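You operate a simulated robot arm through the tools that you are given. There is no shell and no other tool.

The job below is to be done with a simulated robot arm. You get a single attempt, and the scene is never put back.

JOB
Filter the short jug's muddy water into the filter flask.
Fine: funnel on the flask first, jug back, pump till the funnel is dry, then open the vent knob. Set down upright: short jug.

It is judged by the outcome, as a careful person would: the job done as asked, and still so three seconds after it is handed in. It fails if anything else is knocked over, pushed out of place, dropped, spilled or broken.

ROBOT AND FRAMES
A 6-joint arm with a four-finger gripper, fixed in place. Base frame: the origin is on the floor under the middle of its stand, x ahead of it, y to its left, z up. Lengths are in m, angles in degrees, forces in N, time in s.
It reaches about 1.041 m from its shoulder. Its first joint turns from -166.0 to 166.0 degrees. Payload 3.67 kg.
The TCP is the grasp point between the finger pads, 0.028 m short of the fingertips. In the tool frame z runs along the fingers and y along their closing line. The gripper opens to 0.112 m; its body begins 0.073 m behind the TCP.
Orientation is that of the tool frame in the base frame, as a unit quaternion [w, x, y, z]. With the fingers straight down and closing along the base's y, the tool's x points along the base's -x, its y along +y and its z along -z.

CONTROLS
- The arm moves only by the tool apply_moves. Its argument "series" is text: rows parted by semicolons, each of 7 numbers parted by spaces: the turn, a rotation vector about the tool's x, y, z in degrees, then the shift along the tool's x, y, z in mm, then the finger opening in mm, from 0 to 112. In form: rx ry rz tx ty tz grip; .... A call has 1 to 20 rows; each row shifts and turns the commanded pose from where the row before left it, along the tool's axes as they then stand. Each row takes 0.2 s and may step no farther than 0.05 m and 8.6 degrees from the row before; otherwise, or with a gripper value out of range, the whole call is refused. Where a pose cannot be reached the arm comes as near as it can. A force on the tool above 40 N (or 10 N above the force at the start of the call, whichever is more), or a blocked arm, ends the call early, and 0.2 s more pass. The fingers move at their own pace (about 0.1025 m/s each) and stop on an object; they squeeze with about 34 N. The grip force told is the motor's: it shows also when the fingers shut on nothing. Time passes only in rows, and 0.2 s behind the last, so rows that do not move let the fingers close. The reply holds the time, the measured pose of the TCP, the force on the tool along the base axes, the opening and the grip force, in the units named above and with some noise, with the torque about the TCP (base axes, N m) and any sound that the robot's microphone picked up.
- Cameras (640 x 400 px; columns grow to the right, rows downward): "scene" is fixed at [0.0513, 0.6507, 1.4456]; the picture's right is [-0.27, -0.96, 0.00], its down [-0.51, 0.14, -0.85] and it looks along [0.81, -0.22, -0.53] (base axes); focal length 356 px, centre (320, 200). "wrist" rides on the gripper at [0.06, -0.018, -0.104] in the tool frame; the picture's right is [0.29, 0.96, 0.00], its down [-0.80, 0.24, -0.55] and it looks along [-0.53, 0.16, 0.83] (tool axes); focal length 234 px, centre (320, 200). There is no depth. A picture from a camera that has moved, and an enlarged one, comes with that camera's place and axes in the base frame and with its lens.
- grab_frame(camera): a new picture of that camera. It takes no simulated time.
- inspect(camera, box): a new picture of the part [left, top, right, bottom] of that camera's present view, enlarged. It takes no simulated time.
- close_job(): hands the job in; it is judged then, once.

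Nothing tells you positions but the pictures and the camera data. Unless the task says otherwise, let go and move clear before handing in.

The tools are called after ">>>" by a JSON object that holds its "method" and its "body". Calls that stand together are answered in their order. apply_moves: Moves the arm, as the interface text tells. Its arguments: {"type":"object","properties":{"series":{"type":"string"}},"required":["series"]} The other tools are called the same way: grab_frame (camera) takes a picture; inspect (camera, box) takes an enlarged picture of a part of a camera's view; close_job () hands the job in.

At the start:

```text
time_s: 0.0
tcp_pos: [0.3411, 0.4712, 1.2398]
orientation: [0.0, -0.001, 1.0, 0.001]
wrist_force: [1.2, 0.1, -0.4]
moment: [0.0, 0.0, 0.02]
gripper_width: 0.1121
grip_force: 0.2
```

scene: 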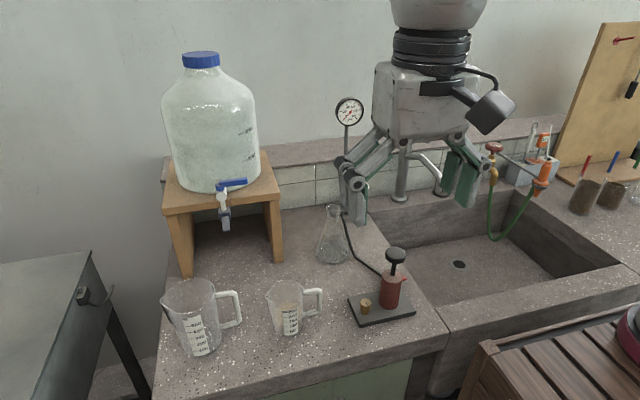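
wrist: 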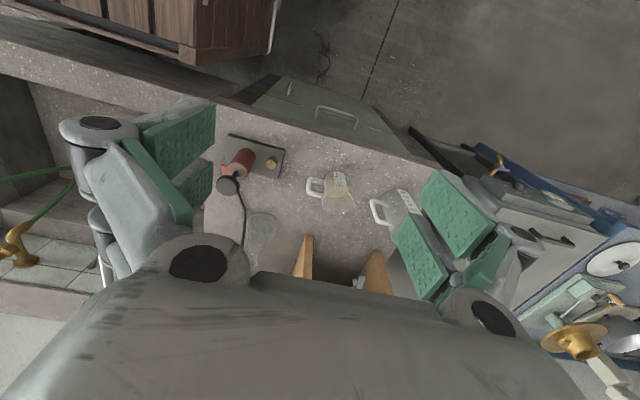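

I see a counter with a tall and a short jug, a flask, a hand pump with a knob, a water carboy and a sink; there is also something like a funnel on the right in the wrist view. I'll look closer at both views before moving.

>>> {"method": "inspect", "body": {"camera": "scene", "box": [150, 180, 450, 370]}}

>>> {"method": "inspect", "body": {"camera": "scene", "box": [440, 100, 640, 225]}}

>>> {"method": "inspect", "body": {"camera": "wrist", "box": [480, 180, 640, 400]}}

>>> {"method": "inspect", "body": {"camera": "wrist", "box": [200, 100, 440, 250]}}

```text
2.11 times, centred on (300, 275) of scene
camera zoom: at [0.0513, 0.6507, 1.4456], right [-0.27, -0.96, 0.0], down [-0.51, 0.14, -0.85], along [0.81, -0.22, -0.53], focal length 750 px, centre (362, 42)
```

zoom: 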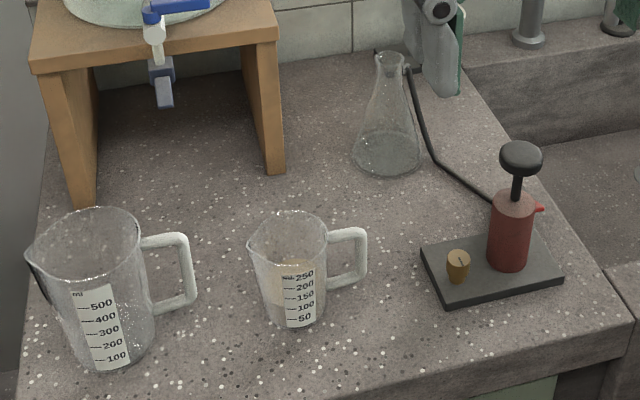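

```text
3.20 times, centred on (540, 162) of scene
camera zoom: at [0.0513, 0.6507, 1.4456], right [-0.27, -0.96, 0.0], down [-0.51, 0.14, -0.85], along [0.81, -0.22, -0.53], focal length 1139 px, centre (-384, 320)
```

zoom: 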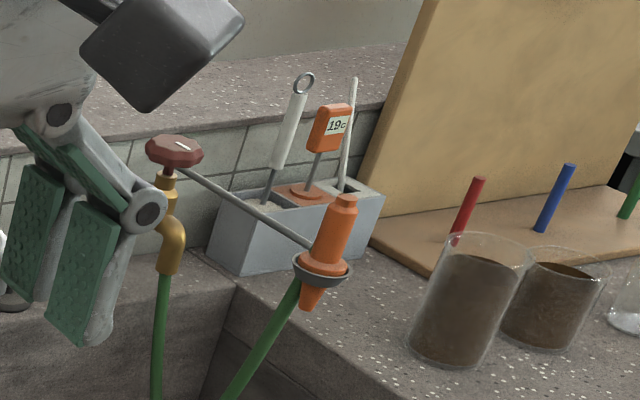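

```text
1.82 times, centred on (560, 290) of wrist
camera zoom: at [0.283, 0.4545, 1.3437], right [-0.29, 0.96, 0.0], down [0.8, 0.24, 0.55], along [0.53, 0.16, -0.83], focal length 426 px, centre (-116, 36)
```

zoom: 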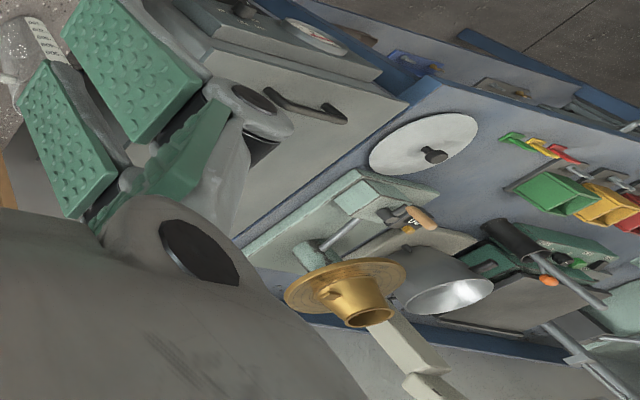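

```text
2.67 times, centred on (320, 175) of wrist
camera zoom: at [0.283, 0.4545, 1.3437], right [-0.29, 0.96, 0.0], down [0.8, 0.24, 0.55], along [0.53, 0.16, -0.83], focal length 624 px, centre (320, 267)
```

zoom: 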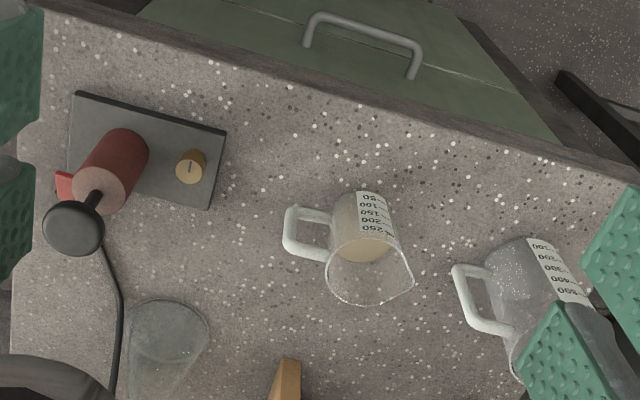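

The counter top comes out at about z 0.75, with the short jug near (0.57, 0.59). I don't see the funnel clearly yet, so I'll turn the wrist camera to look around while staying high.

>>> {"method": "apply_moves", "body": {"series": "0 0 -8 0 0 0 112; 0 0 -8 0 0 0 112; 0 0 -8 0 0 0 112; 0 0 -8 0 0 0 112; 0 0 -8 0 0 0 112; 0 0 -8 0 0 0 112"}}

>>> {"method": "grab_frame", "body": {"camera": "wrist"}}

>>> {"method": "grab_frame", "body": {"camera": "scene"}}

```text
time_s: 1.4
tcp_pos: [0.3437, 0.4718, 1.2408]
orientation: [0.0, -0.409, 0.912, 0.001]
wrist_force: [0.0, 0.2, -0.3]
moment: [0.0, -0.01, 0.0]
gripper_width: 0.1119
grip_force: 0.2
```

```text
taken
camera wrist: at [0.3171, 0.4157, 1.3434], right [-0.91, 0.42, 0.0], down [0.35, 0.75, 0.56], along [0.23, 0.5, -0.83], focal length 234 px, centre (320, 200)
```

wrist: 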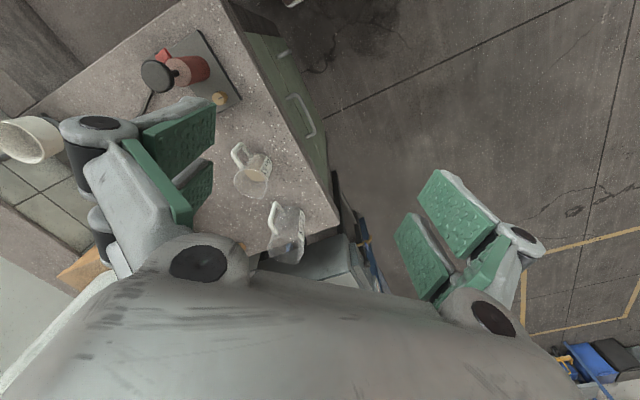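

```text
taken
```

scene: 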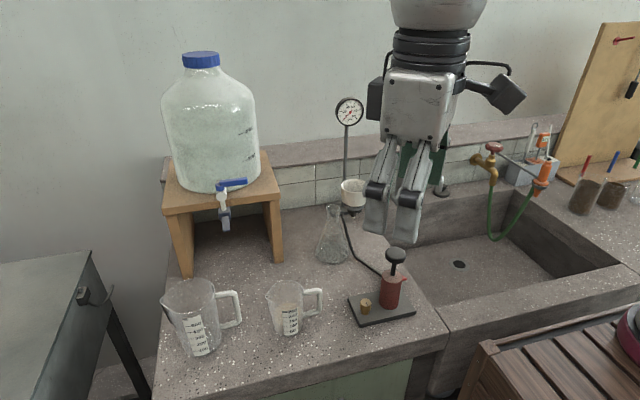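

Now a white funnel shows near the gauge post behind the flask. I'll zoom on it.

>>> {"method": "inspect", "body": {"camera": "scene", "box": [300, 80, 420, 280]}}

>>> {"method": "inspect", "body": {"camera": "wrist", "box": [0, 80, 160, 220]}}

>>> {"method": "inspect", "body": {"camera": "scene", "box": [320, 165, 390, 225]}}

```text
2.00 times, centred on (360, 180) of scene
camera zoom: at [0.0513, 0.6507, 1.4456], right [-0.27, -0.96, 0.0], down [-0.51, 0.14, -0.85], along [0.81, -0.22, -0.53], focal length 712 px, centre (240, 240)
```

zoom: 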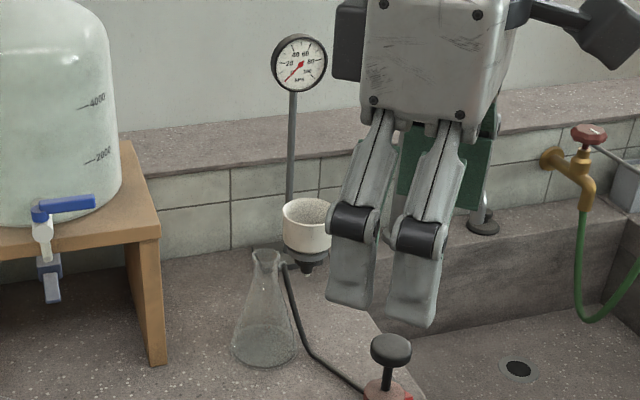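

```text
2.86 times, centred on (80, 150) of wrist
camera zoom: at [0.3171, 0.4157, 1.3434], right [-0.91, 0.42, 0.0], down [0.35, 0.75, 0.56], along [0.23, 0.5, -0.83], focal length 669 px, centre (1006, 343)
```

zoom: 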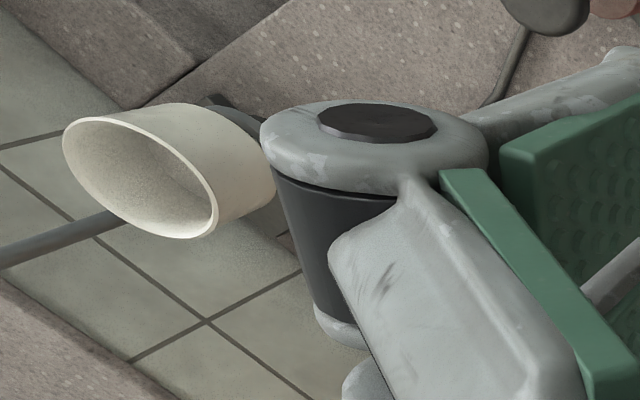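

```text
6.67 times, centred on (355, 195) of scene
camera zoom: at [0.0513, 0.6507, 1.4456], right [-0.27, -0.96, 0.0], down [-0.51, 0.14, -0.85], along [0.81, -0.22, -0.53], focal length 2374 px, centre (87, 233)
```

zoom: 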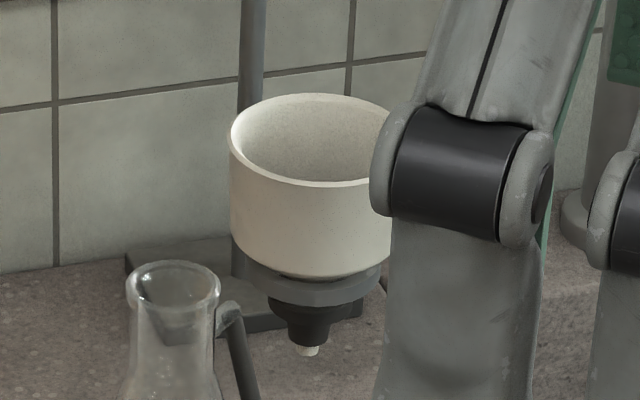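

The funnel is a white Büchner with a black stopper, sitting in a ring on the gauge post at about (0.91, 0.31, rim z 0.915). I'll turn back and move to a closer viewpoint, staying well above everything.

>>> {"method": "apply_moves", "body": {"series": "0 0 8 0 0 0 112; 0 0 8 0 0 0 112; 0 0 8 0 0 0 112; 0 0 8 0 0 0 112; 0 0 8 0 0 0 112; 0 0 8 0 0 0 112; 0 0 0 -36 -22 20 112; 0 0 0 -36 -22 20 112; 0 0 0 -36 -22 20 112; 0 0 0 -36 -22 20 112; 0 0 0 -36 -22 20 112; 0 0 0 -36 -22 20 112; 0 0 0 -36 -22 20 112"}}

>>> {"method": "grab_frame", "body": {"camera": "wrist"}}

>>> {"method": "grab_frame", "body": {"camera": "scene"}}

```text
time_s: 4.2
tcp_pos: [0.5957, 0.3183, 1.1]
orientation: [-0.001, -0.002, 1.0, 0.001]
wrist_force: [-1.2, 0.1, 0.6]
moment: [-0.02, -0.03, 0.01]
gripper_width: 0.112
grip_force: 0.1
```

```text
taken
camera wrist: at [0.5367, 0.3018, 1.2035], right [-0.29, 0.96, 0.0], down [0.8, 0.24, 0.55], along [0.53, 0.16, -0.83], focal length 234 px, centre (320, 200)
```

wrist: 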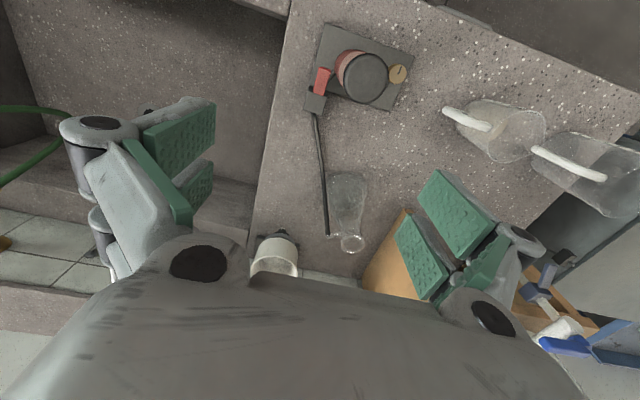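

```text
taken
```

scene: 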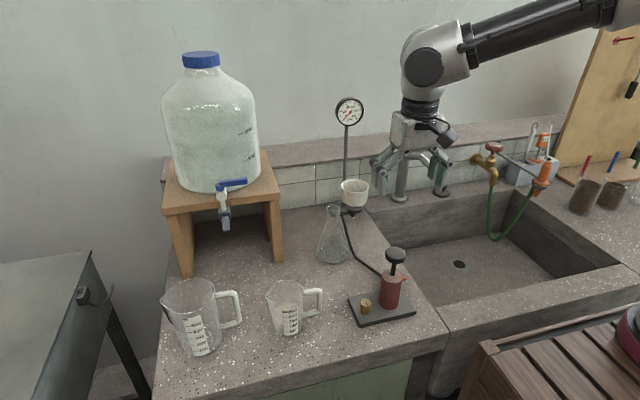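

Good viewpoint: the pump with its vent knob, flask, funnel and jugs are all visible. I'll enlarge each for measuring.

>>> {"method": "inspect", "body": {"camera": "wrist", "box": [230, 160, 400, 290]}}

>>> {"method": "inspect", "body": {"camera": "wrist", "box": [290, 10, 430, 130]}}

>>> {"method": "inspect", "body": {"camera": "wrist", "box": [430, 80, 640, 230]}}

>>> {"method": "inspect", "body": {"camera": "scene", "box": [310, 165, 400, 275]}}

>>> {"method": "inspect", "body": {"camera": "scene", "box": [340, 235, 430, 335]}}

>>> {"method": "inspect", "body": {"camera": "scene", "box": [255, 265, 335, 345]}}

```text
3.08 times, centred on (315, 225) of wrist
camera zoom: at [0.5367, 0.3018, 1.2035], right [-0.29, 0.96, 0.0], down [0.8, 0.24, 0.55], along [0.53, 0.16, -0.83], focal length 720 px, centre (335, 123)
```

zoom: 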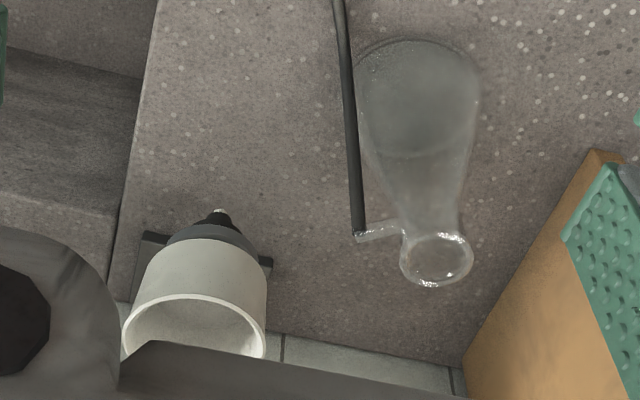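

```text
3.33 times, centred on (360, 70) of wrist
camera zoom: at [0.5367, 0.3018, 1.2035], right [-0.29, 0.96, 0.0], down [0.8, 0.24, 0.55], along [0.53, 0.16, -0.83], focal length 781 px, centre (187, 633)
```

zoom: 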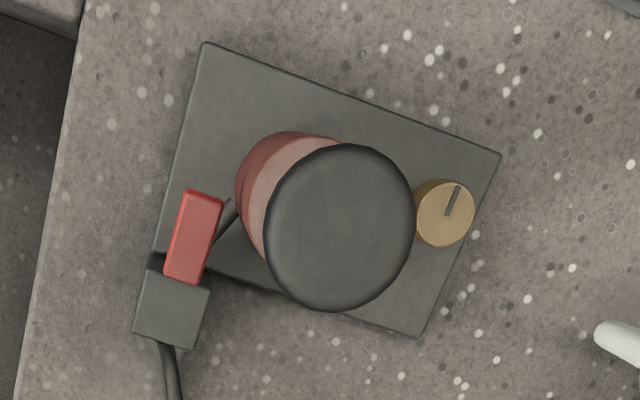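

```text
2.67 times, centred on (535, 155) of wrist
camera zoom: at [0.5367, 0.3018, 1.2035], right [-0.29, 0.96, 0.0], down [0.8, 0.24, 0.55], along [0.53, 0.16, -0.83], focal length 624 px, centre (-253, 320)
```

zoom: 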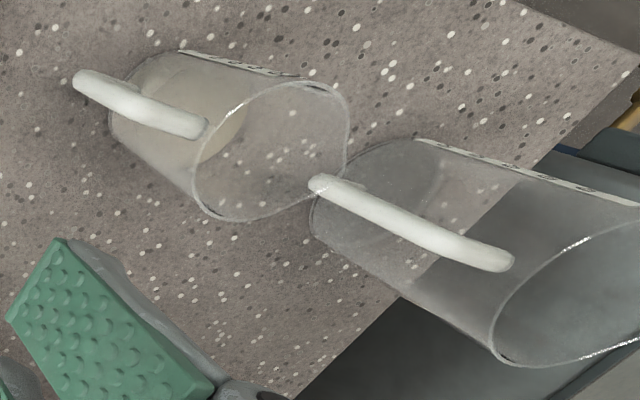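

```text
3.64 times, centred on (355, 220) of scene
camera zoom: at [0.0513, 0.6507, 1.4456], right [-0.27, -0.96, 0.0], down [-0.51, 0.14, -0.85], along [0.81, -0.22, -0.53], focal length 1295 px, centre (193, 127)
```

zoom: 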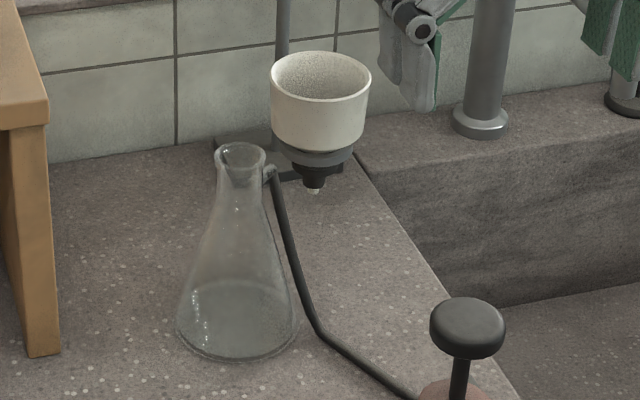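

```text
4.00 times, centred on (385, 285) of scene
camera zoom: at [0.0513, 0.6507, 1.4456], right [-0.27, -0.96, 0.0], down [-0.51, 0.14, -0.85], along [0.81, -0.22, -0.53], focal length 1424 px, centre (60, -140)
```

zoom: 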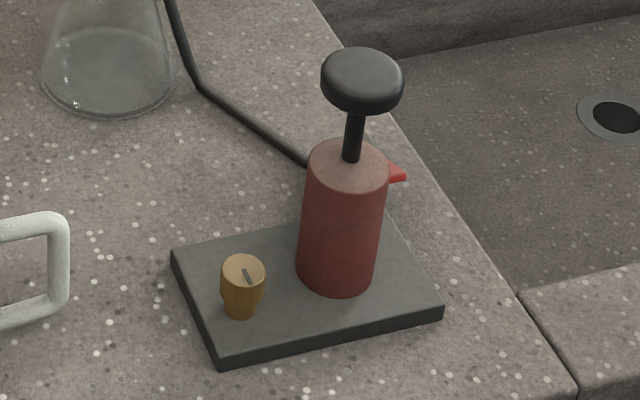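

```text
5.00 times, centred on (295, 305) of scene
camera zoom: at [0.0513, 0.6507, 1.4456], right [-0.27, -0.96, 0.0], down [-0.51, 0.14, -0.85], along [0.81, -0.22, -0.53], focal length 1780 px, centre (445, -325)
```

zoom: 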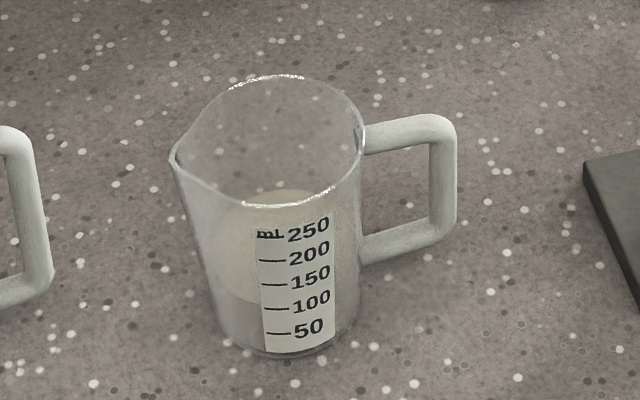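

Funnel rim is near (0.88, 0.32, 0.93), the flask mouth near (0.761, 0.421, 0.949), the pump plate spans about x 0.51–0.59 and y 0.30–0.44, and the jug handle is at about (0.56, 0.51) facing -y. I'll move closer to the funnel, still above everything, to refine its position.

>>> {"method": "apply_moves", "body": {"series": "0 0 0 -39 0 2 112; 0 0 0 -39 0 2 112; 0 0 0 -39 0 2 112; 0 0 0 -39 0 2 112; 0 0 0 0 0 0 112"}}

>>> {"method": "grab_frame", "body": {"camera": "wrist"}}

>>> {"method": "inspect", "body": {"camera": "wrist", "box": [220, 120, 420, 260]}}

>>> {"method": "grab_frame", "body": {"camera": "scene"}}

```text
time_s: 5.4
tcp_pos: [0.7517, 0.3169, 1.0947]
orientation: [0.0, 0.0, 1.0, 0.001]
wrist_force: [-0.7, 0.4, -0.4]
moment: [-0.02, 0.0, 0.0]
gripper_width: 0.1121
grip_force: 0.2
```

```text
taken
camera wrist: at [0.6932, 0.2999, 1.1973], right [-0.29, 0.96, 0.0], down [0.8, 0.24, 0.55], along [0.53, 0.16, -0.83], focal length 234 px, centre (320, 200)
```

wrist: 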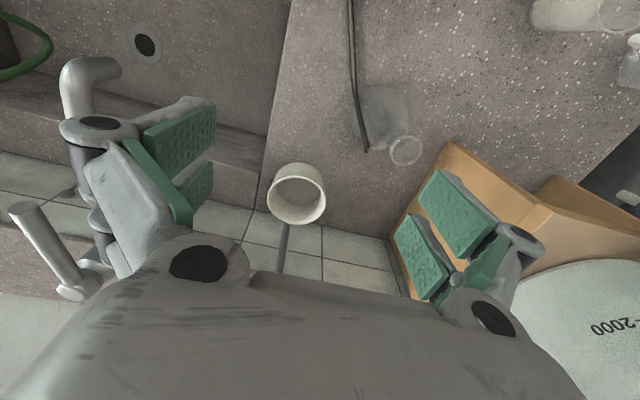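

```text
2.86 times, centred on (320, 190) of wrist
camera zoom: at [0.6932, 0.2999, 1.1973], right [-0.29, 0.96, 0.0], down [0.8, 0.24, 0.55], along [0.53, 0.16, -0.83], focal length 669 px, centre (320, 229)
```

zoom: 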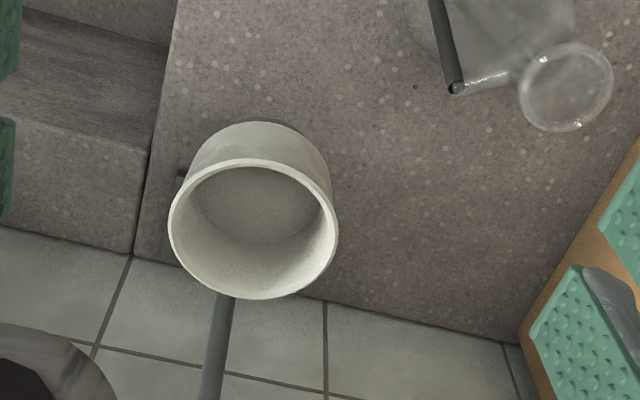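

```text
taken
```

scene: 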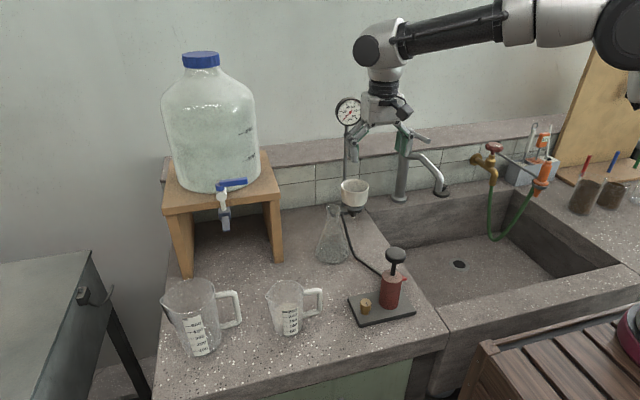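

The refined funnel rim centre is (0.872, 0.320, 0.932), about 81 mm across, with the gauge post right behind it at x≈0.95. I'll tilt the gripper 25° so its body stays clear of the gauge and go to a pre-grasp point just above the funnel.

>>> {"method": "apply_moves", "body": {"series": "0 -8.3333 0 0 0 0 112; 0 -8.3333 0 0 0 0 112; 0 -8.3334 0 0 0 0 112; 0 0 0 -11 1 36 112; 0 0 0 -11 1 36 112; 0 0 0 -11 1 36 112; 0 0 0 0 0 0 112"}}

>>> {"method": "grab_frame", "body": {"camera": "wrist"}}

>>> {"method": "inspect", "body": {"camera": "scene", "box": [300, 80, 460, 230]}}

```text
time_s: 7.0
tcp_pos: [0.8276, 0.3232, 1.0089]
orientation: [0.217, -0.002, 0.976, 0.001]
wrist_force: [0.1, 0.5, 0.4]
moment: [-0.01, 0.01, 0.02]
gripper_width: 0.1119
grip_force: 0.1
```

```text
taken
camera wrist: at [0.73, 0.3065, 1.0773], right [-0.26, 0.96, -0.12], down [0.49, 0.24, 0.84], along [0.83, 0.16, -0.53], focal length 234 px, centre (320, 200)
```

wrist: 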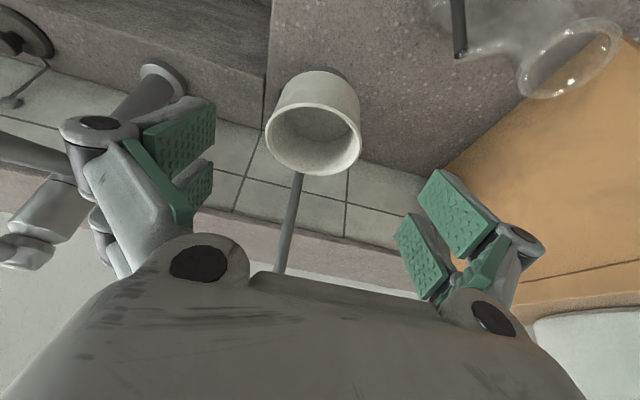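

```text
2.67 times, centred on (380, 155) of scene
camera zoom: at [0.0513, 0.6507, 1.4456], right [-0.27, -0.96, 0.0], down [-0.51, 0.14, -0.85], along [0.81, -0.22, -0.53], focal length 950 px, centre (160, 320)
```

zoom: 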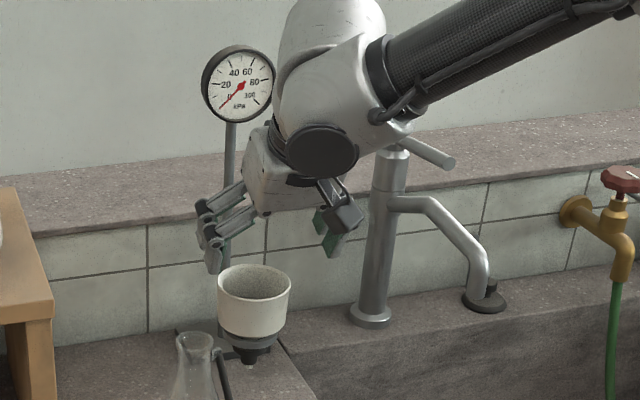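

The cup is centred between the fingers along the approach line. I'll advance about 104 mm along the fingers so the pads sit around the upper cup, and check.

>>> {"method": "apply_moves", "body": {"series": "0 0 0 0 -1 26 112; 0 0 0 0 -1 26 112; 0 0 0 0 -0.6 26 112; 0 0 0 0 -0.6 26 112; 0 0 0 0 0 0 112"}}

>>> {"method": "grab_frame", "body": {"camera": "wrist"}}

>>> {"method": "inspect", "body": {"camera": "scene", "box": [300, 80, 460, 230]}}

```text
time_s: 8.2
tcp_pos: [0.8679, 0.3174, 0.9129]
orientation: [0.217, -0.001, 0.976, 0.001]
wrist_force: [0.2, -0.2, 0.1]
moment: [-0.01, -0.01, -0.01]
gripper_width: 0.1119
grip_force: 0.0
```

```text
taken
camera wrist: at [0.7713, 0.3014, 0.9825], right [-0.26, 0.96, -0.12], down [0.49, 0.24, 0.84], along [0.83, 0.16, -0.53], focal length 234 px, centre (320, 200)
```

wrist: 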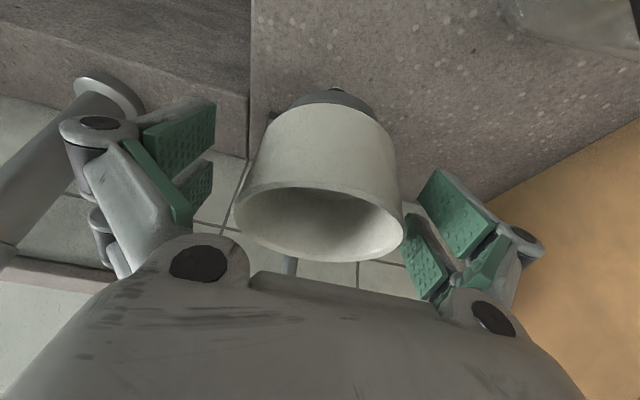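

```text
2.67 times, centred on (380, 155) of scene
camera zoom: at [0.0513, 0.6507, 1.4456], right [-0.27, -0.96, 0.0], down [-0.51, 0.14, -0.85], along [0.81, -0.22, -0.53], focal length 950 px, centre (160, 320)
```

zoom: 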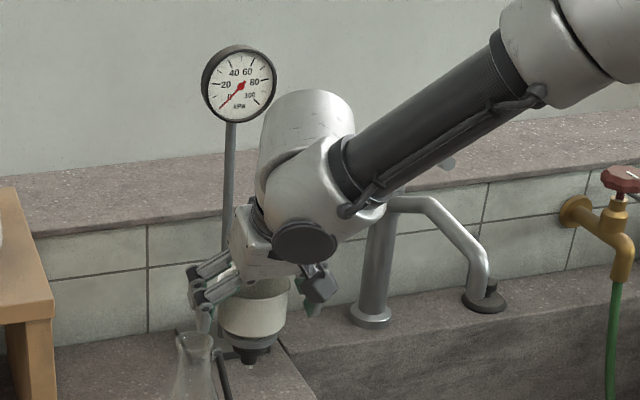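

The cup sits between the two finger pairs and the force reads near zero. I'll close the fingers.

>>> {"method": "apply_moves", "body": {"series": "0 0 0 0 0 0 60; 0 0 0 0 0 0 60; 0 0 0 0 0 0 60; 0 0 0 0 0 0 60"}}

>>> {"method": "grab_frame", "body": {"camera": "wrist"}}

```text
time_s: 9.2
tcp_pos: [0.8685, 0.3194, 0.915]
orientation: [0.217, -0.001, 0.976, 0.002]
wrist_force: [1.7, 8.6, 3.9]
moment: [0.15, -0.08, 0.02]
gripper_width: 0.0774
grip_force: 33.7
```

```text
taken
camera wrist: at [0.7713, 0.3022, 0.9832], right [-0.26, 0.96, -0.12], down [0.49, 0.24, 0.84], along [0.83, 0.16, -0.53], focal length 234 px, centre (320, 200)
```

wrist: 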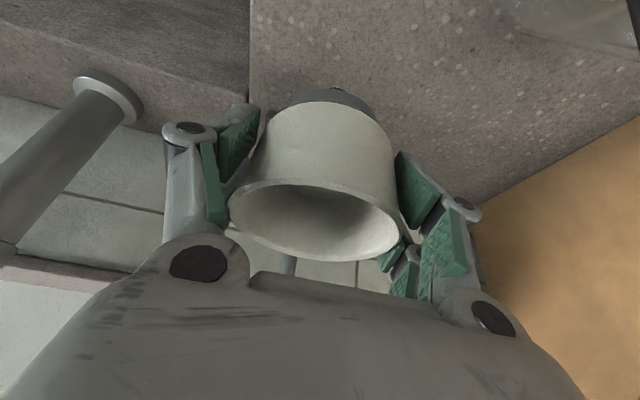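

The funnel is gripped (77 mm, 34 N) with a small sideways force, so I'll ease 2 mm toward +y and lift straight up in small steps.

>>> {"method": "apply_moves", "body": {"series": "0 0 0 0 1 0 60; 0 0 0 0 1 0 60; 0 0 0 -4.2 0 -9.1 60; 0 0 0 -4.2 0 -9.1 60; 0 0 0 -6.3 0 -13.6 60; 0 0 0 -6.3 0 -13.6 60; 0 0 0 -8.5 0 -18.1 60; 0 0 0 -8.5 0 -18.1 60; 0 0 0 0 0 0 60"}}

>>> {"method": "grab_frame", "body": {"camera": "wrist"}}

>>> {"method": "inspect", "body": {"camera": "scene", "box": [300, 80, 460, 270]}}

```text
time_s: 11.2
tcp_pos: [0.8699, 0.32, 1.0022]
orientation: [0.216, -0.002, 0.976, 0.001]
wrist_force: [-0.2, 0.4, -1.8]
moment: [0.02, 0.01, 0.02]
gripper_width: 0.0771
grip_force: 34.1
```

```text
taken
camera wrist: at [0.7727, 0.3033, 1.072], right [-0.26, 0.96, -0.12], down [0.49, 0.24, 0.84], along [0.83, 0.16, -0.53], focal length 234 px, centre (320, 200)
```

wrist: 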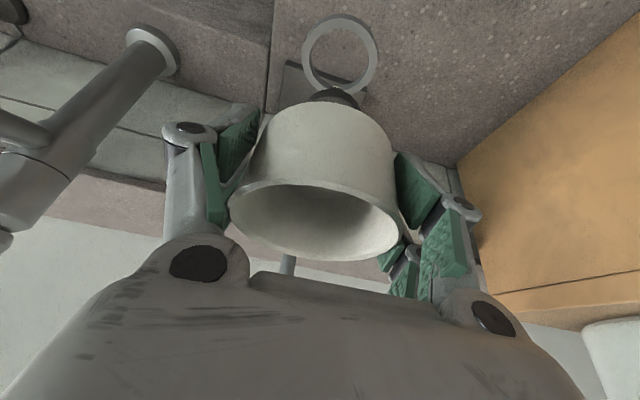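

```text
2.11 times, centred on (380, 175) of scene
camera zoom: at [0.0513, 0.6507, 1.4456], right [-0.27, -0.96, 0.0], down [-0.51, 0.14, -0.85], along [0.81, -0.22, -0.53], focal length 750 px, centre (194, 253)
```

zoom: 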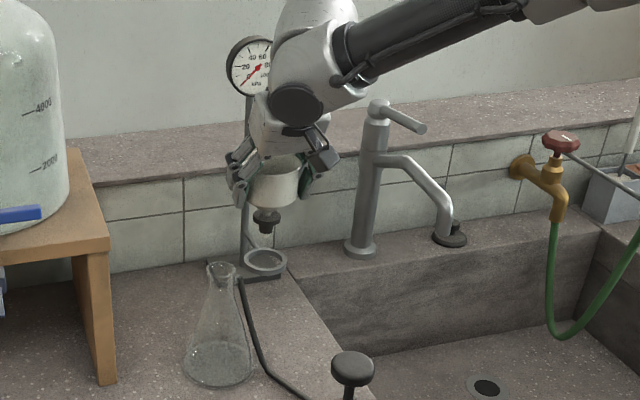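

The funnel is out of its ring and held upright. Let me zoom to measure the stopper and stem and the flask mouth.

>>> {"method": "inspect", "body": {"camera": "scene", "box": [330, 135, 400, 215]}}

>>> {"method": "inspect", "body": {"camera": "scene", "box": [305, 190, 375, 280]}}

```text
5.00 times, centred on (365, 175) of scene
camera zoom: at [0.0513, 0.6507, 1.4456], right [-0.27, -0.96, 0.0], down [-0.51, 0.14, -0.85], along [0.81, -0.22, -0.53], focal length 1780 px, centre (95, 325)
```

zoom: 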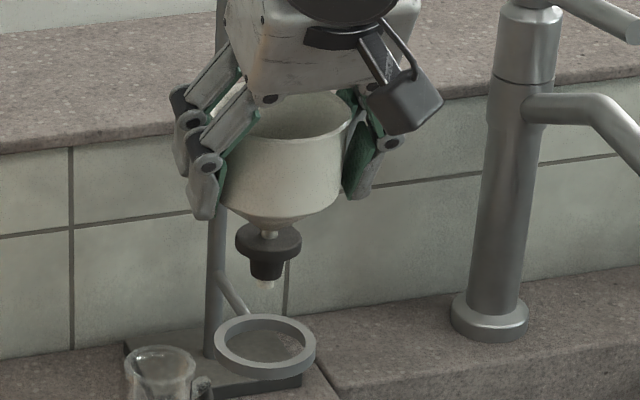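

```text
4.44 times, centred on (340, 235) of scene
camera zoom: at [0.0513, 0.6507, 1.4456], right [-0.27, -0.96, 0.0], down [-0.51, 0.14, -0.85], along [0.81, -0.22, -0.53], focal length 1582 px, centre (231, 44)
```

zoom: 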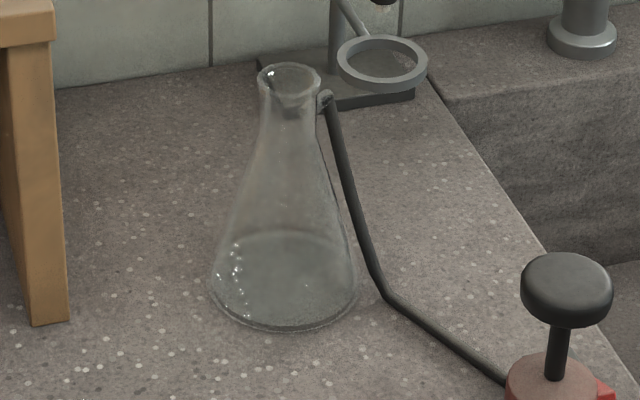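

I'll zoom further to see whether the funnel hangs tilted in the grip.

>>> {"method": "inspect", "body": {"camera": "scene", "box": [338, 150, 382, 196]}}

>>> {"method": "inspect", "body": {"camera": "wrist", "box": [220, 60, 420, 280]}}

```text
8.70 times, centred on (360, 173) of scene
camera zoom: at [0.0513, 0.6507, 1.4456], right [-0.27, -0.96, 0.0], down [-0.51, 0.14, -0.85], along [0.81, -0.22, -0.53], focal length 3096 px, centre (-28, 435)
```

zoom: 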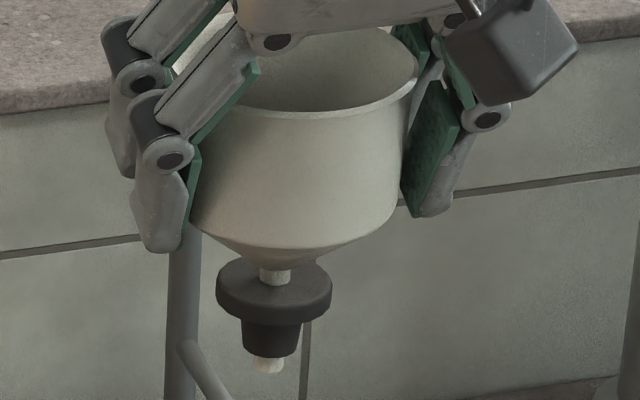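

```text
1.82 times, centred on (320, 170) of wrist
camera zoom: at [0.7727, 0.3033, 1.072], right [-0.26, 0.96, -0.12], down [0.49, 0.24, 0.84], along [0.83, 0.16, -0.53], focal length 426 px, centre (320, 254)
```

zoom: 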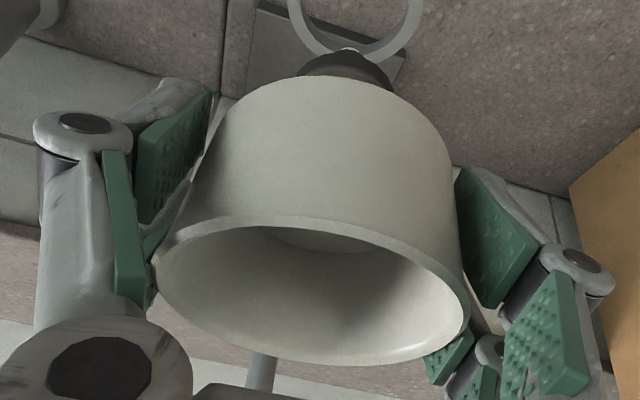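

The funnel hangs essentially vertical, with the stopper flange about 72 mm below the rim and the stem tip about 103 mm below it. I'll lift another 60 mm and carry it over the flask mouth at (0.760, 0.421).

>>> {"method": "apply_moves", "body": {"series": "0 0 0 -12.7 0 -27.2 60; 0 0 0 -12.7 0 -27.2 60; 0 0 0 25.5 25.1 -11.9 60; 0 0 0 25.5 25.1 -11.9 60; 0 0 0 25.5 25.1 -11.9 60; 0 0 0 25.5 25.1 -11.9 60; 0 0 0 0 0 0 60; 0 0 0 0 0 0 60"}}

>>> {"method": "grab_frame", "body": {"camera": "wrist"}}

>>> {"method": "inspect", "body": {"camera": "scene", "box": [290, 120, 390, 270]}}

>>> {"method": "grab_frame", "body": {"camera": "scene"}}

```text
time_s: 13.0
tcp_pos: [0.7574, 0.4195, 1.0627]
orientation: [0.217, -0.002, 0.976, 0.001]
wrist_force: [-0.2, 0.3, -1.1]
moment: [-0.01, 0.01, -0.04]
gripper_width: 0.0774
grip_force: 34.2
```

```text
taken
camera wrist: at [0.6599, 0.4027, 1.1316], right [-0.26, 0.96, -0.12], down [0.49, 0.24, 0.84], along [0.83, 0.16, -0.53], focal length 234 px, centre (320, 200)
```

wrist: 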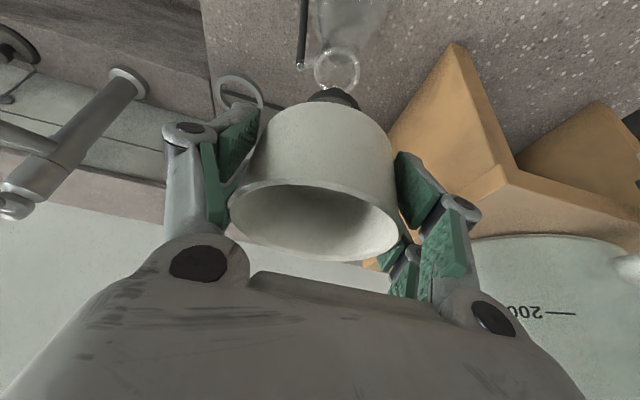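

```text
2.67 times, centred on (340, 195) of scene
camera zoom: at [0.0513, 0.6507, 1.4456], right [-0.27, -0.96, 0.0], down [-0.51, 0.14, -0.85], along [0.81, -0.22, -0.53], focal length 950 px, centre (267, 213)
```

zoom: 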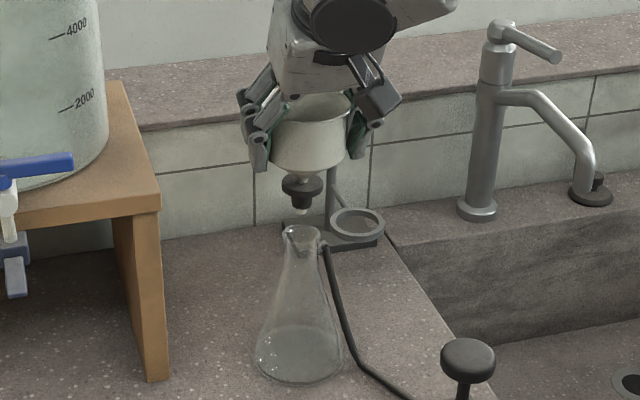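

```text
taken
```

scene: 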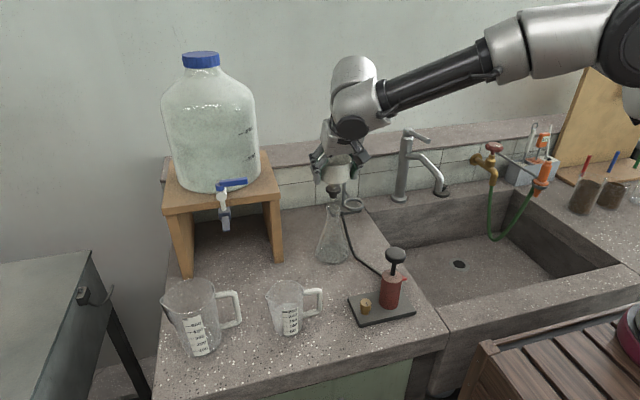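

>>> {"method": "inspect", "body": {"camera": "scene", "box": [312, 170, 356, 222]}}

>>> {"method": "inspect", "body": {"camera": "wrist", "box": [280, 20, 400, 120]}}

```text
7.69 times, centred on (334, 196) of scene
camera zoom: at [0.0513, 0.6507, 1.4456], right [-0.27, -0.96, 0.0], down [-0.51, 0.14, -0.85], along [0.81, -0.22, -0.53], focal length 2739 px, centre (212, 231)
```

zoom: 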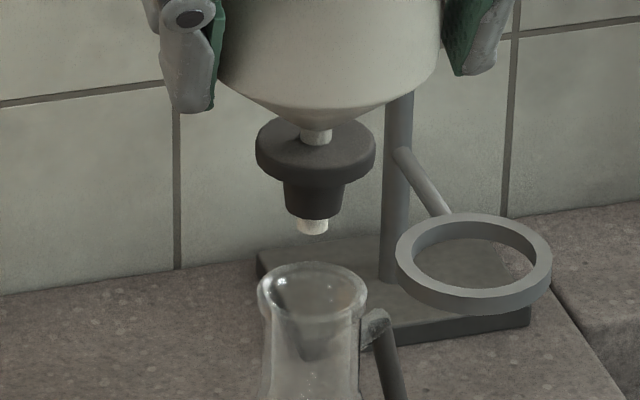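

```text
4.00 times, centred on (340, 70) of wrist
camera zoom: at [0.6599, 0.4027, 1.1316], right [-0.26, 0.96, -0.12], down [0.49, 0.24, 0.84], along [0.83, 0.16, -0.53], focal length 937 px, centre (240, 720)
```

zoom: 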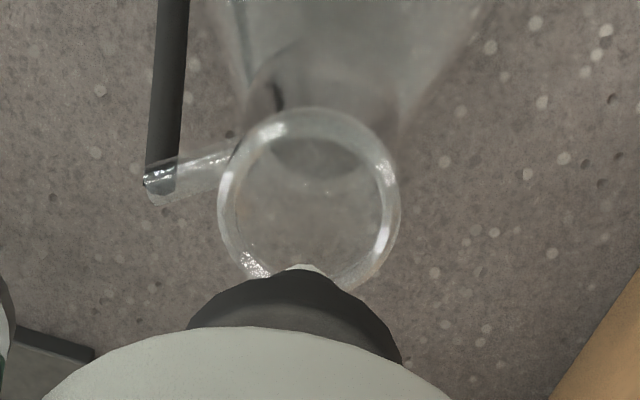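

Scene and wrist views both put the stem tip within about 1–2 mm of the mouth's centre and some 24 mm above it. I'll lower straight down 40 mm slowly and recheck.

>>> {"method": "apply_moves", "body": {"series": "0 0 0 4.2 0 9.1 60; 0 0 0 4.2 0 9.1 60; 0 0 0 4.2 0 9.1 60; 0 0 0 4.2 0 9.1 60; 0 0 0 0 0 0 60"}}

>>> {"method": "inspect", "body": {"camera": "scene", "box": [312, 170, 356, 222]}}

>>> {"method": "inspect", "body": {"camera": "wrist", "box": [280, 20, 400, 120]}}

```text
time_s: 14.2
tcp_pos: [0.758, 0.4218, 1.0226]
orientation: [0.217, -0.002, 0.976, 0.002]
wrist_force: [0.8, -0.9, -0.7]
moment: [0.05, 0.03, 0.01]
gripper_width: 0.0775
grip_force: 34.2
```

```text
7.69 times, centred on (334, 196) of scene
camera zoom: at [0.0513, 0.6507, 1.4456], right [-0.27, -0.96, 0.0], down [-0.51, 0.14, -0.85], along [0.81, -0.22, -0.53], focal length 2739 px, centre (212, 231)
```

zoom: 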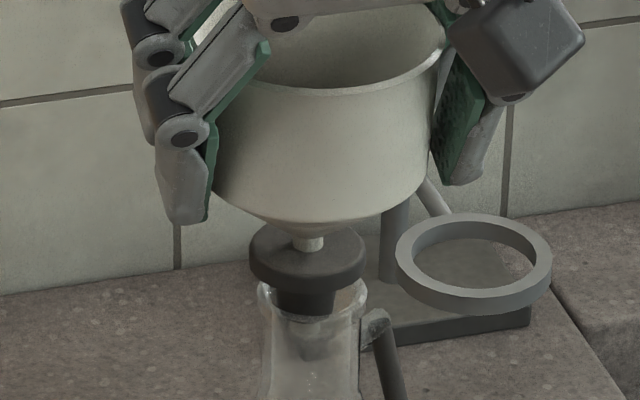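

```text
4.00 times, centred on (340, 70) of wrist
camera zoom: at [0.661, 0.4043, 1.0915], right [-0.26, 0.96, -0.12], down [0.49, 0.24, 0.84], along [0.83, 0.16, -0.53], focal length 937 px, centre (240, 720)
```

zoom: 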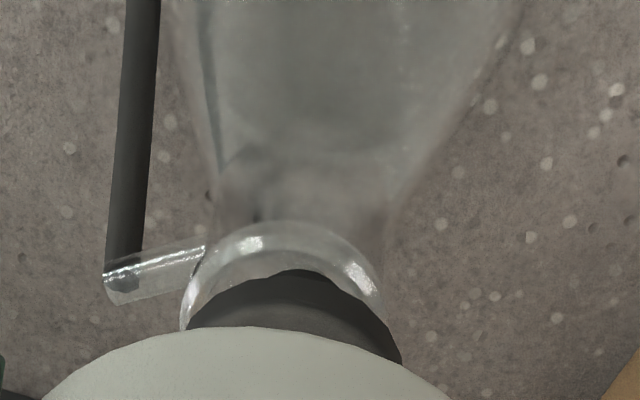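

The plug is in the mouth but sits about 2 mm too far toward +y; I'll correct that and lower the last bit gently until it seats.

>>> {"method": "apply_moves", "body": {"series": "0 0 0 0 -1 0 60; 0 0 0 0 -1 0 60; 0 0 0 1.3 0 2.7 60; 0 0 0 1.3 0 2.7 60; 0 0 0 1.3 0 2.7 60; 0 0 0 0 0 0 60"}}

>>> {"method": "inspect", "body": {"camera": "scene", "box": [312, 170, 356, 222]}}

>>> {"method": "inspect", "body": {"camera": "wrist", "box": [280, 20, 400, 120]}}

```text
time_s: 15.6
tcp_pos: [0.7585, 0.4202, 1.0155]
orientation: [0.217, -0.001, 0.976, 0.001]
wrist_force: [0.3, 0.7, -1.9]
moment: [-0.02, 0.02, -0.03]
gripper_width: 0.0774
grip_force: 34.0
```

```text
7.69 times, centred on (334, 196) of scene
camera zoom: at [0.0513, 0.6507, 1.4456], right [-0.27, -0.96, 0.0], down [-0.51, 0.14, -0.85], along [0.81, -0.22, -0.53], focal length 2739 px, centre (212, 231)
```

zoom: 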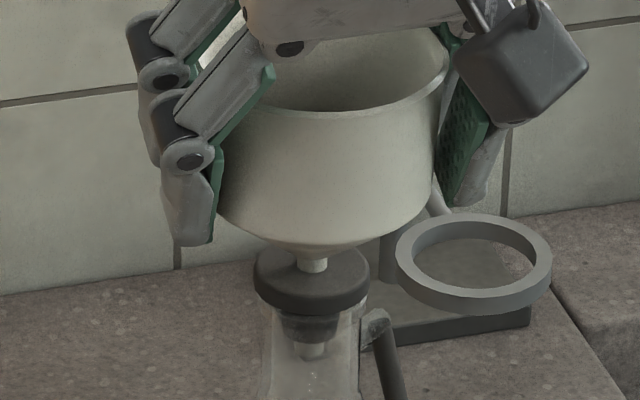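

```text
4.00 times, centred on (340, 70) of wrist
camera zoom: at [0.6608, 0.4027, 1.0834], right [-0.26, 0.96, -0.12], down [0.49, 0.24, 0.84], along [0.83, 0.16, -0.53], focal length 937 px, centre (240, 720)
```

zoom: 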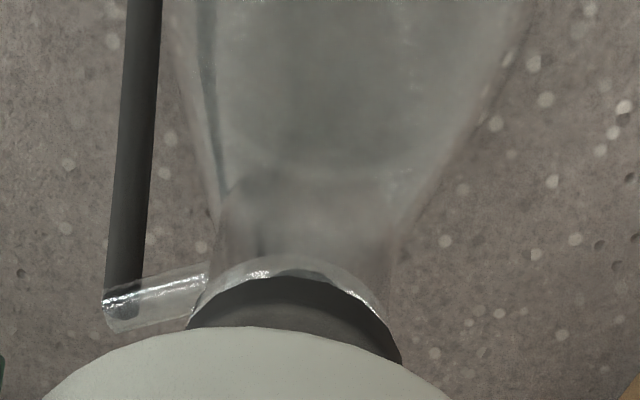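

Aligned now. I'll continue down in 2 mm steps watching the force.

>>> {"method": "apply_moves", "body": {"series": "0 0 0 0.85 0 1.8 60; 0 0 0 0.85 0 1.8 60; 0 0 0 0.85 0 1.8 60; 0 0 0 0 0 0 60"}}

>>> {"method": "inspect", "body": {"camera": "scene", "box": [312, 170, 356, 222]}}

```text
time_s: 16.6
tcp_pos: [0.7579, 0.4192, 1.0094]
orientation: [0.217, -0.001, 0.976, 0.002]
wrist_force: [0.3, 1.4, 15.9]
moment: [-0.26, -0.08, -0.07]
gripper_width: 0.0779
grip_force: 33.7
```

```text
7.69 times, centred on (334, 196) of scene
camera zoom: at [0.0513, 0.6507, 1.4456], right [-0.27, -0.96, 0.0], down [-0.51, 0.14, -0.85], along [0.81, -0.22, -0.53], focal length 2739 px, centre (212, 231)
```

zoom: 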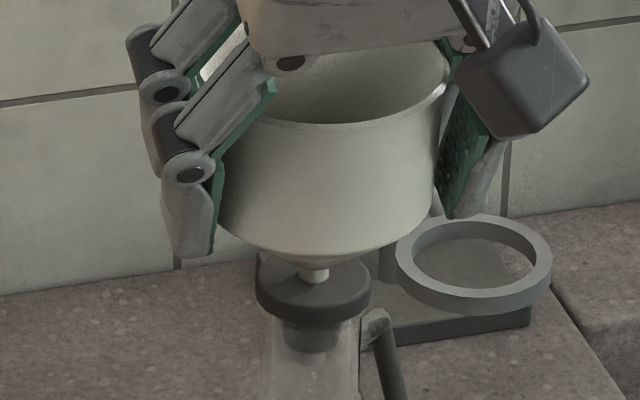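

It's seated: 16 N upward reaction with the flange on the rim. I'll release and retreat along the fingers.

>>> {"method": "apply_moves", "body": {"series": "0 0 0 -0.4 0 -0.9 60; 0 0 0 0 0 0 85; 0 0 0 0 0 0 112; 0 0 0 0 0 0 112; 0 0 0 0 0 0 112"}}

>>> {"method": "inspect", "body": {"camera": "scene", "box": [300, 150, 370, 280]}}

>>> {"method": "grab_frame", "body": {"camera": "wrist"}}

```text
time_s: 17.8
tcp_pos: [0.7579, 0.4193, 1.0095]
orientation: [0.216, -0.001, 0.976, 0.0]
wrist_force: [-0.6, -0.3, 0.3]
moment: [0.01, -0.02, 0.04]
gripper_width: 0.1122
grip_force: 0.0
```

```text
3.08 times, centred on (335, 215) of scene
camera zoom: at [0.0513, 0.6507, 1.4456], right [-0.27, -0.96, 0.0], down [-0.51, 0.14, -0.85], along [0.81, -0.22, -0.53], focal length 1096 px, centre (274, 154)
```

zoom: 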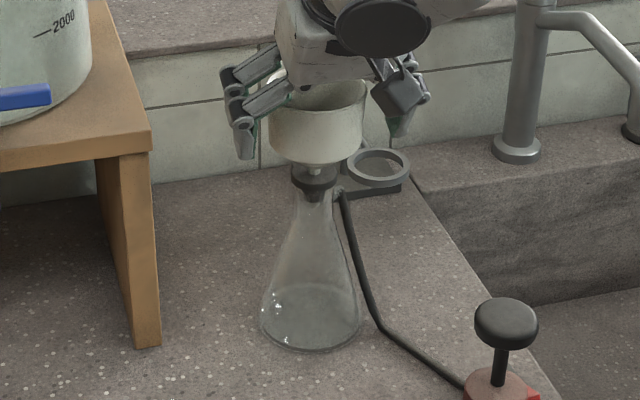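

```text
taken
camera wrist: at [0.6602, 0.4024, 1.0783], right [-0.26, 0.96, -0.12], down [0.49, 0.24, 0.84], along [0.83, 0.16, -0.53], focal length 234 px, centre (320, 200)
```

wrist: 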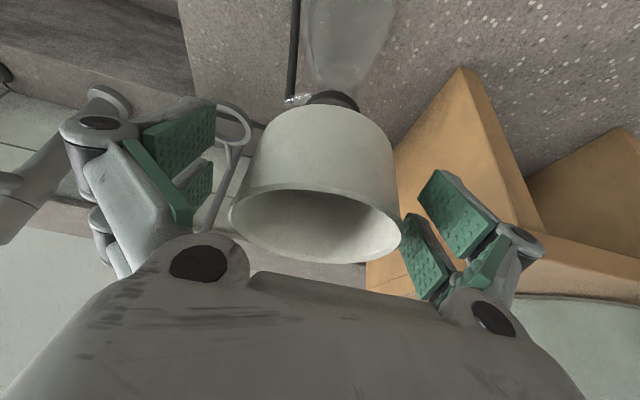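

The funnel stands straight on the flask. I'll back out along the finger direction and rise clear.

>>> {"method": "apply_moves", "body": {"series": "0 0 0 0 0 -20 112; 0 0 0 0 0 -25 112; 0 0 0 0 0 -30 112; 0 0 0 0 0 -40 112; 0 0 0 0 0 -45 112; 0 0 0 0 0 0 112"}}

>>> {"method": "grab_frame", "body": {"camera": "wrist"}}

>>> {"method": "inspect", "body": {"camera": "scene", "box": [300, 150, 370, 280]}}

```text
time_s: 19.2
tcp_pos: [0.691, 0.4179, 1.1551]
orientation: [0.217, -0.001, 0.976, 0.001]
wrist_force: [0.2, 0.2, 0.6]
moment: [0.0, 0.01, -0.03]
gripper_width: 0.112
grip_force: 0.1
```

```text
taken
camera wrist: at [0.5938, 0.4003, 1.2238], right [-0.26, 0.96, -0.12], down [0.49, 0.24, 0.84], along [0.83, 0.16, -0.53], focal length 234 px, centre (320, 200)
```

wrist: 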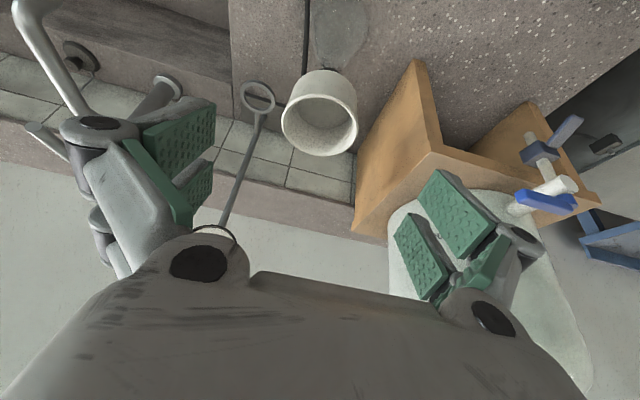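

```text
3.08 times, centred on (335, 215) of scene
camera zoom: at [0.0513, 0.6507, 1.4456], right [-0.27, -0.96, 0.0], down [-0.51, 0.14, -0.85], along [0.81, -0.22, -0.53], focal length 1096 px, centre (274, 154)
```

zoom: 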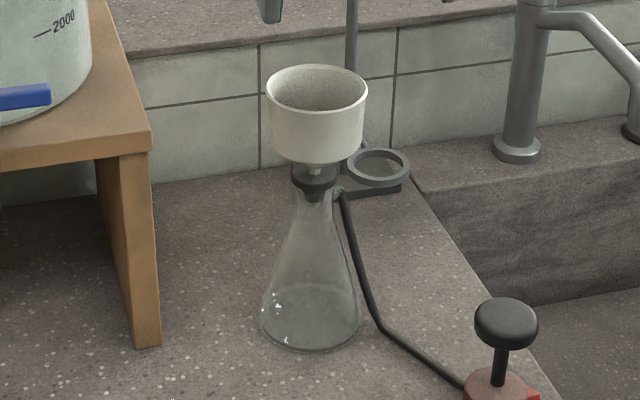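

The funnel is standing well on the flask (rim at about z 1.027). Next is the jug: I plan to grip its handle from above with fingers closing along x, so I'll straighten the tool and turn it 90° while high and clear.

>>> {"method": "apply_moves", "body": {"series": "0 8.3 0 0 0 -10 112; 0 8.3 0 0 0 -10 112; 0 8.35 0 0 0 0 112; 0 0 8 20 0 0 112; 0 0 8 20 0 0 112; 0 0 8 20 0 0 112; 0 0 8 0 0 0 112; 0 0 8 0 0 0 112; 0 0 8 0 0 0 112; 0 0 8 0 0 0 112; 0 0 8 0 0 0 112; 0 0 8 0 0 0 112; 0 0 8 0 0 0 112; 0 0 8 0 0 0 112; 0 0 2 0 0 0 112; 0 0 0 0 0 0 112"}}

>>> {"method": "grab_frame", "body": {"camera": "wrist"}}

>>> {"method": "grab_frame", "body": {"camera": "scene"}}

```text
time_s: 22.6
tcp_pos: [0.623, 0.4266, 1.1733]
orientation: [0.0, 0.706, 0.708, 0.0]
wrist_force: [0.3, -0.2, 0.0]
moment: [-0.02, 0.0, -0.01]
gripper_width: 0.1119
grip_force: 0.1
```

```text
taken
camera wrist: at [0.6062, 0.4869, 1.2767], right [0.96, 0.29, 0.0], down [0.24, -0.8, 0.55], along [0.16, -0.53, -0.83], focal length 234 px, centre (320, 200)
```

wrist: 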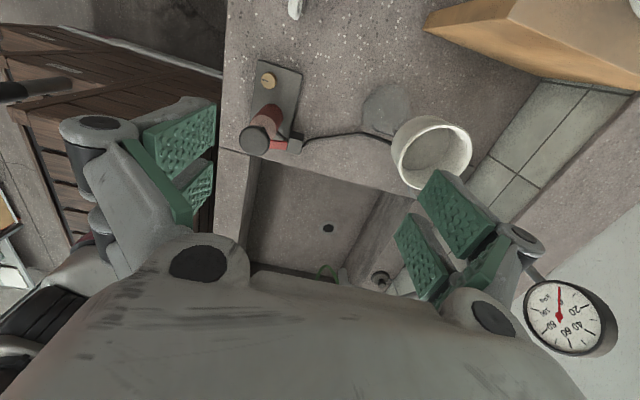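

```text
taken
```

scene: 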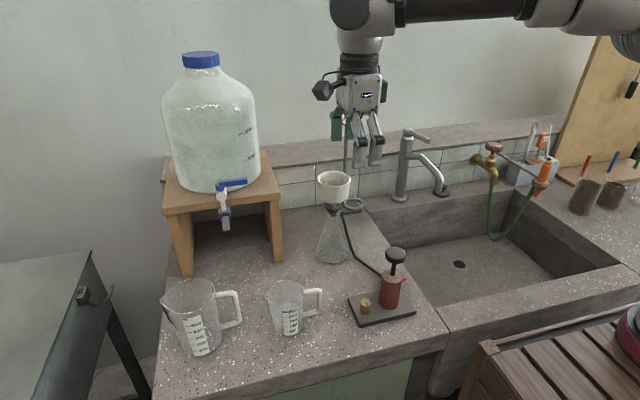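

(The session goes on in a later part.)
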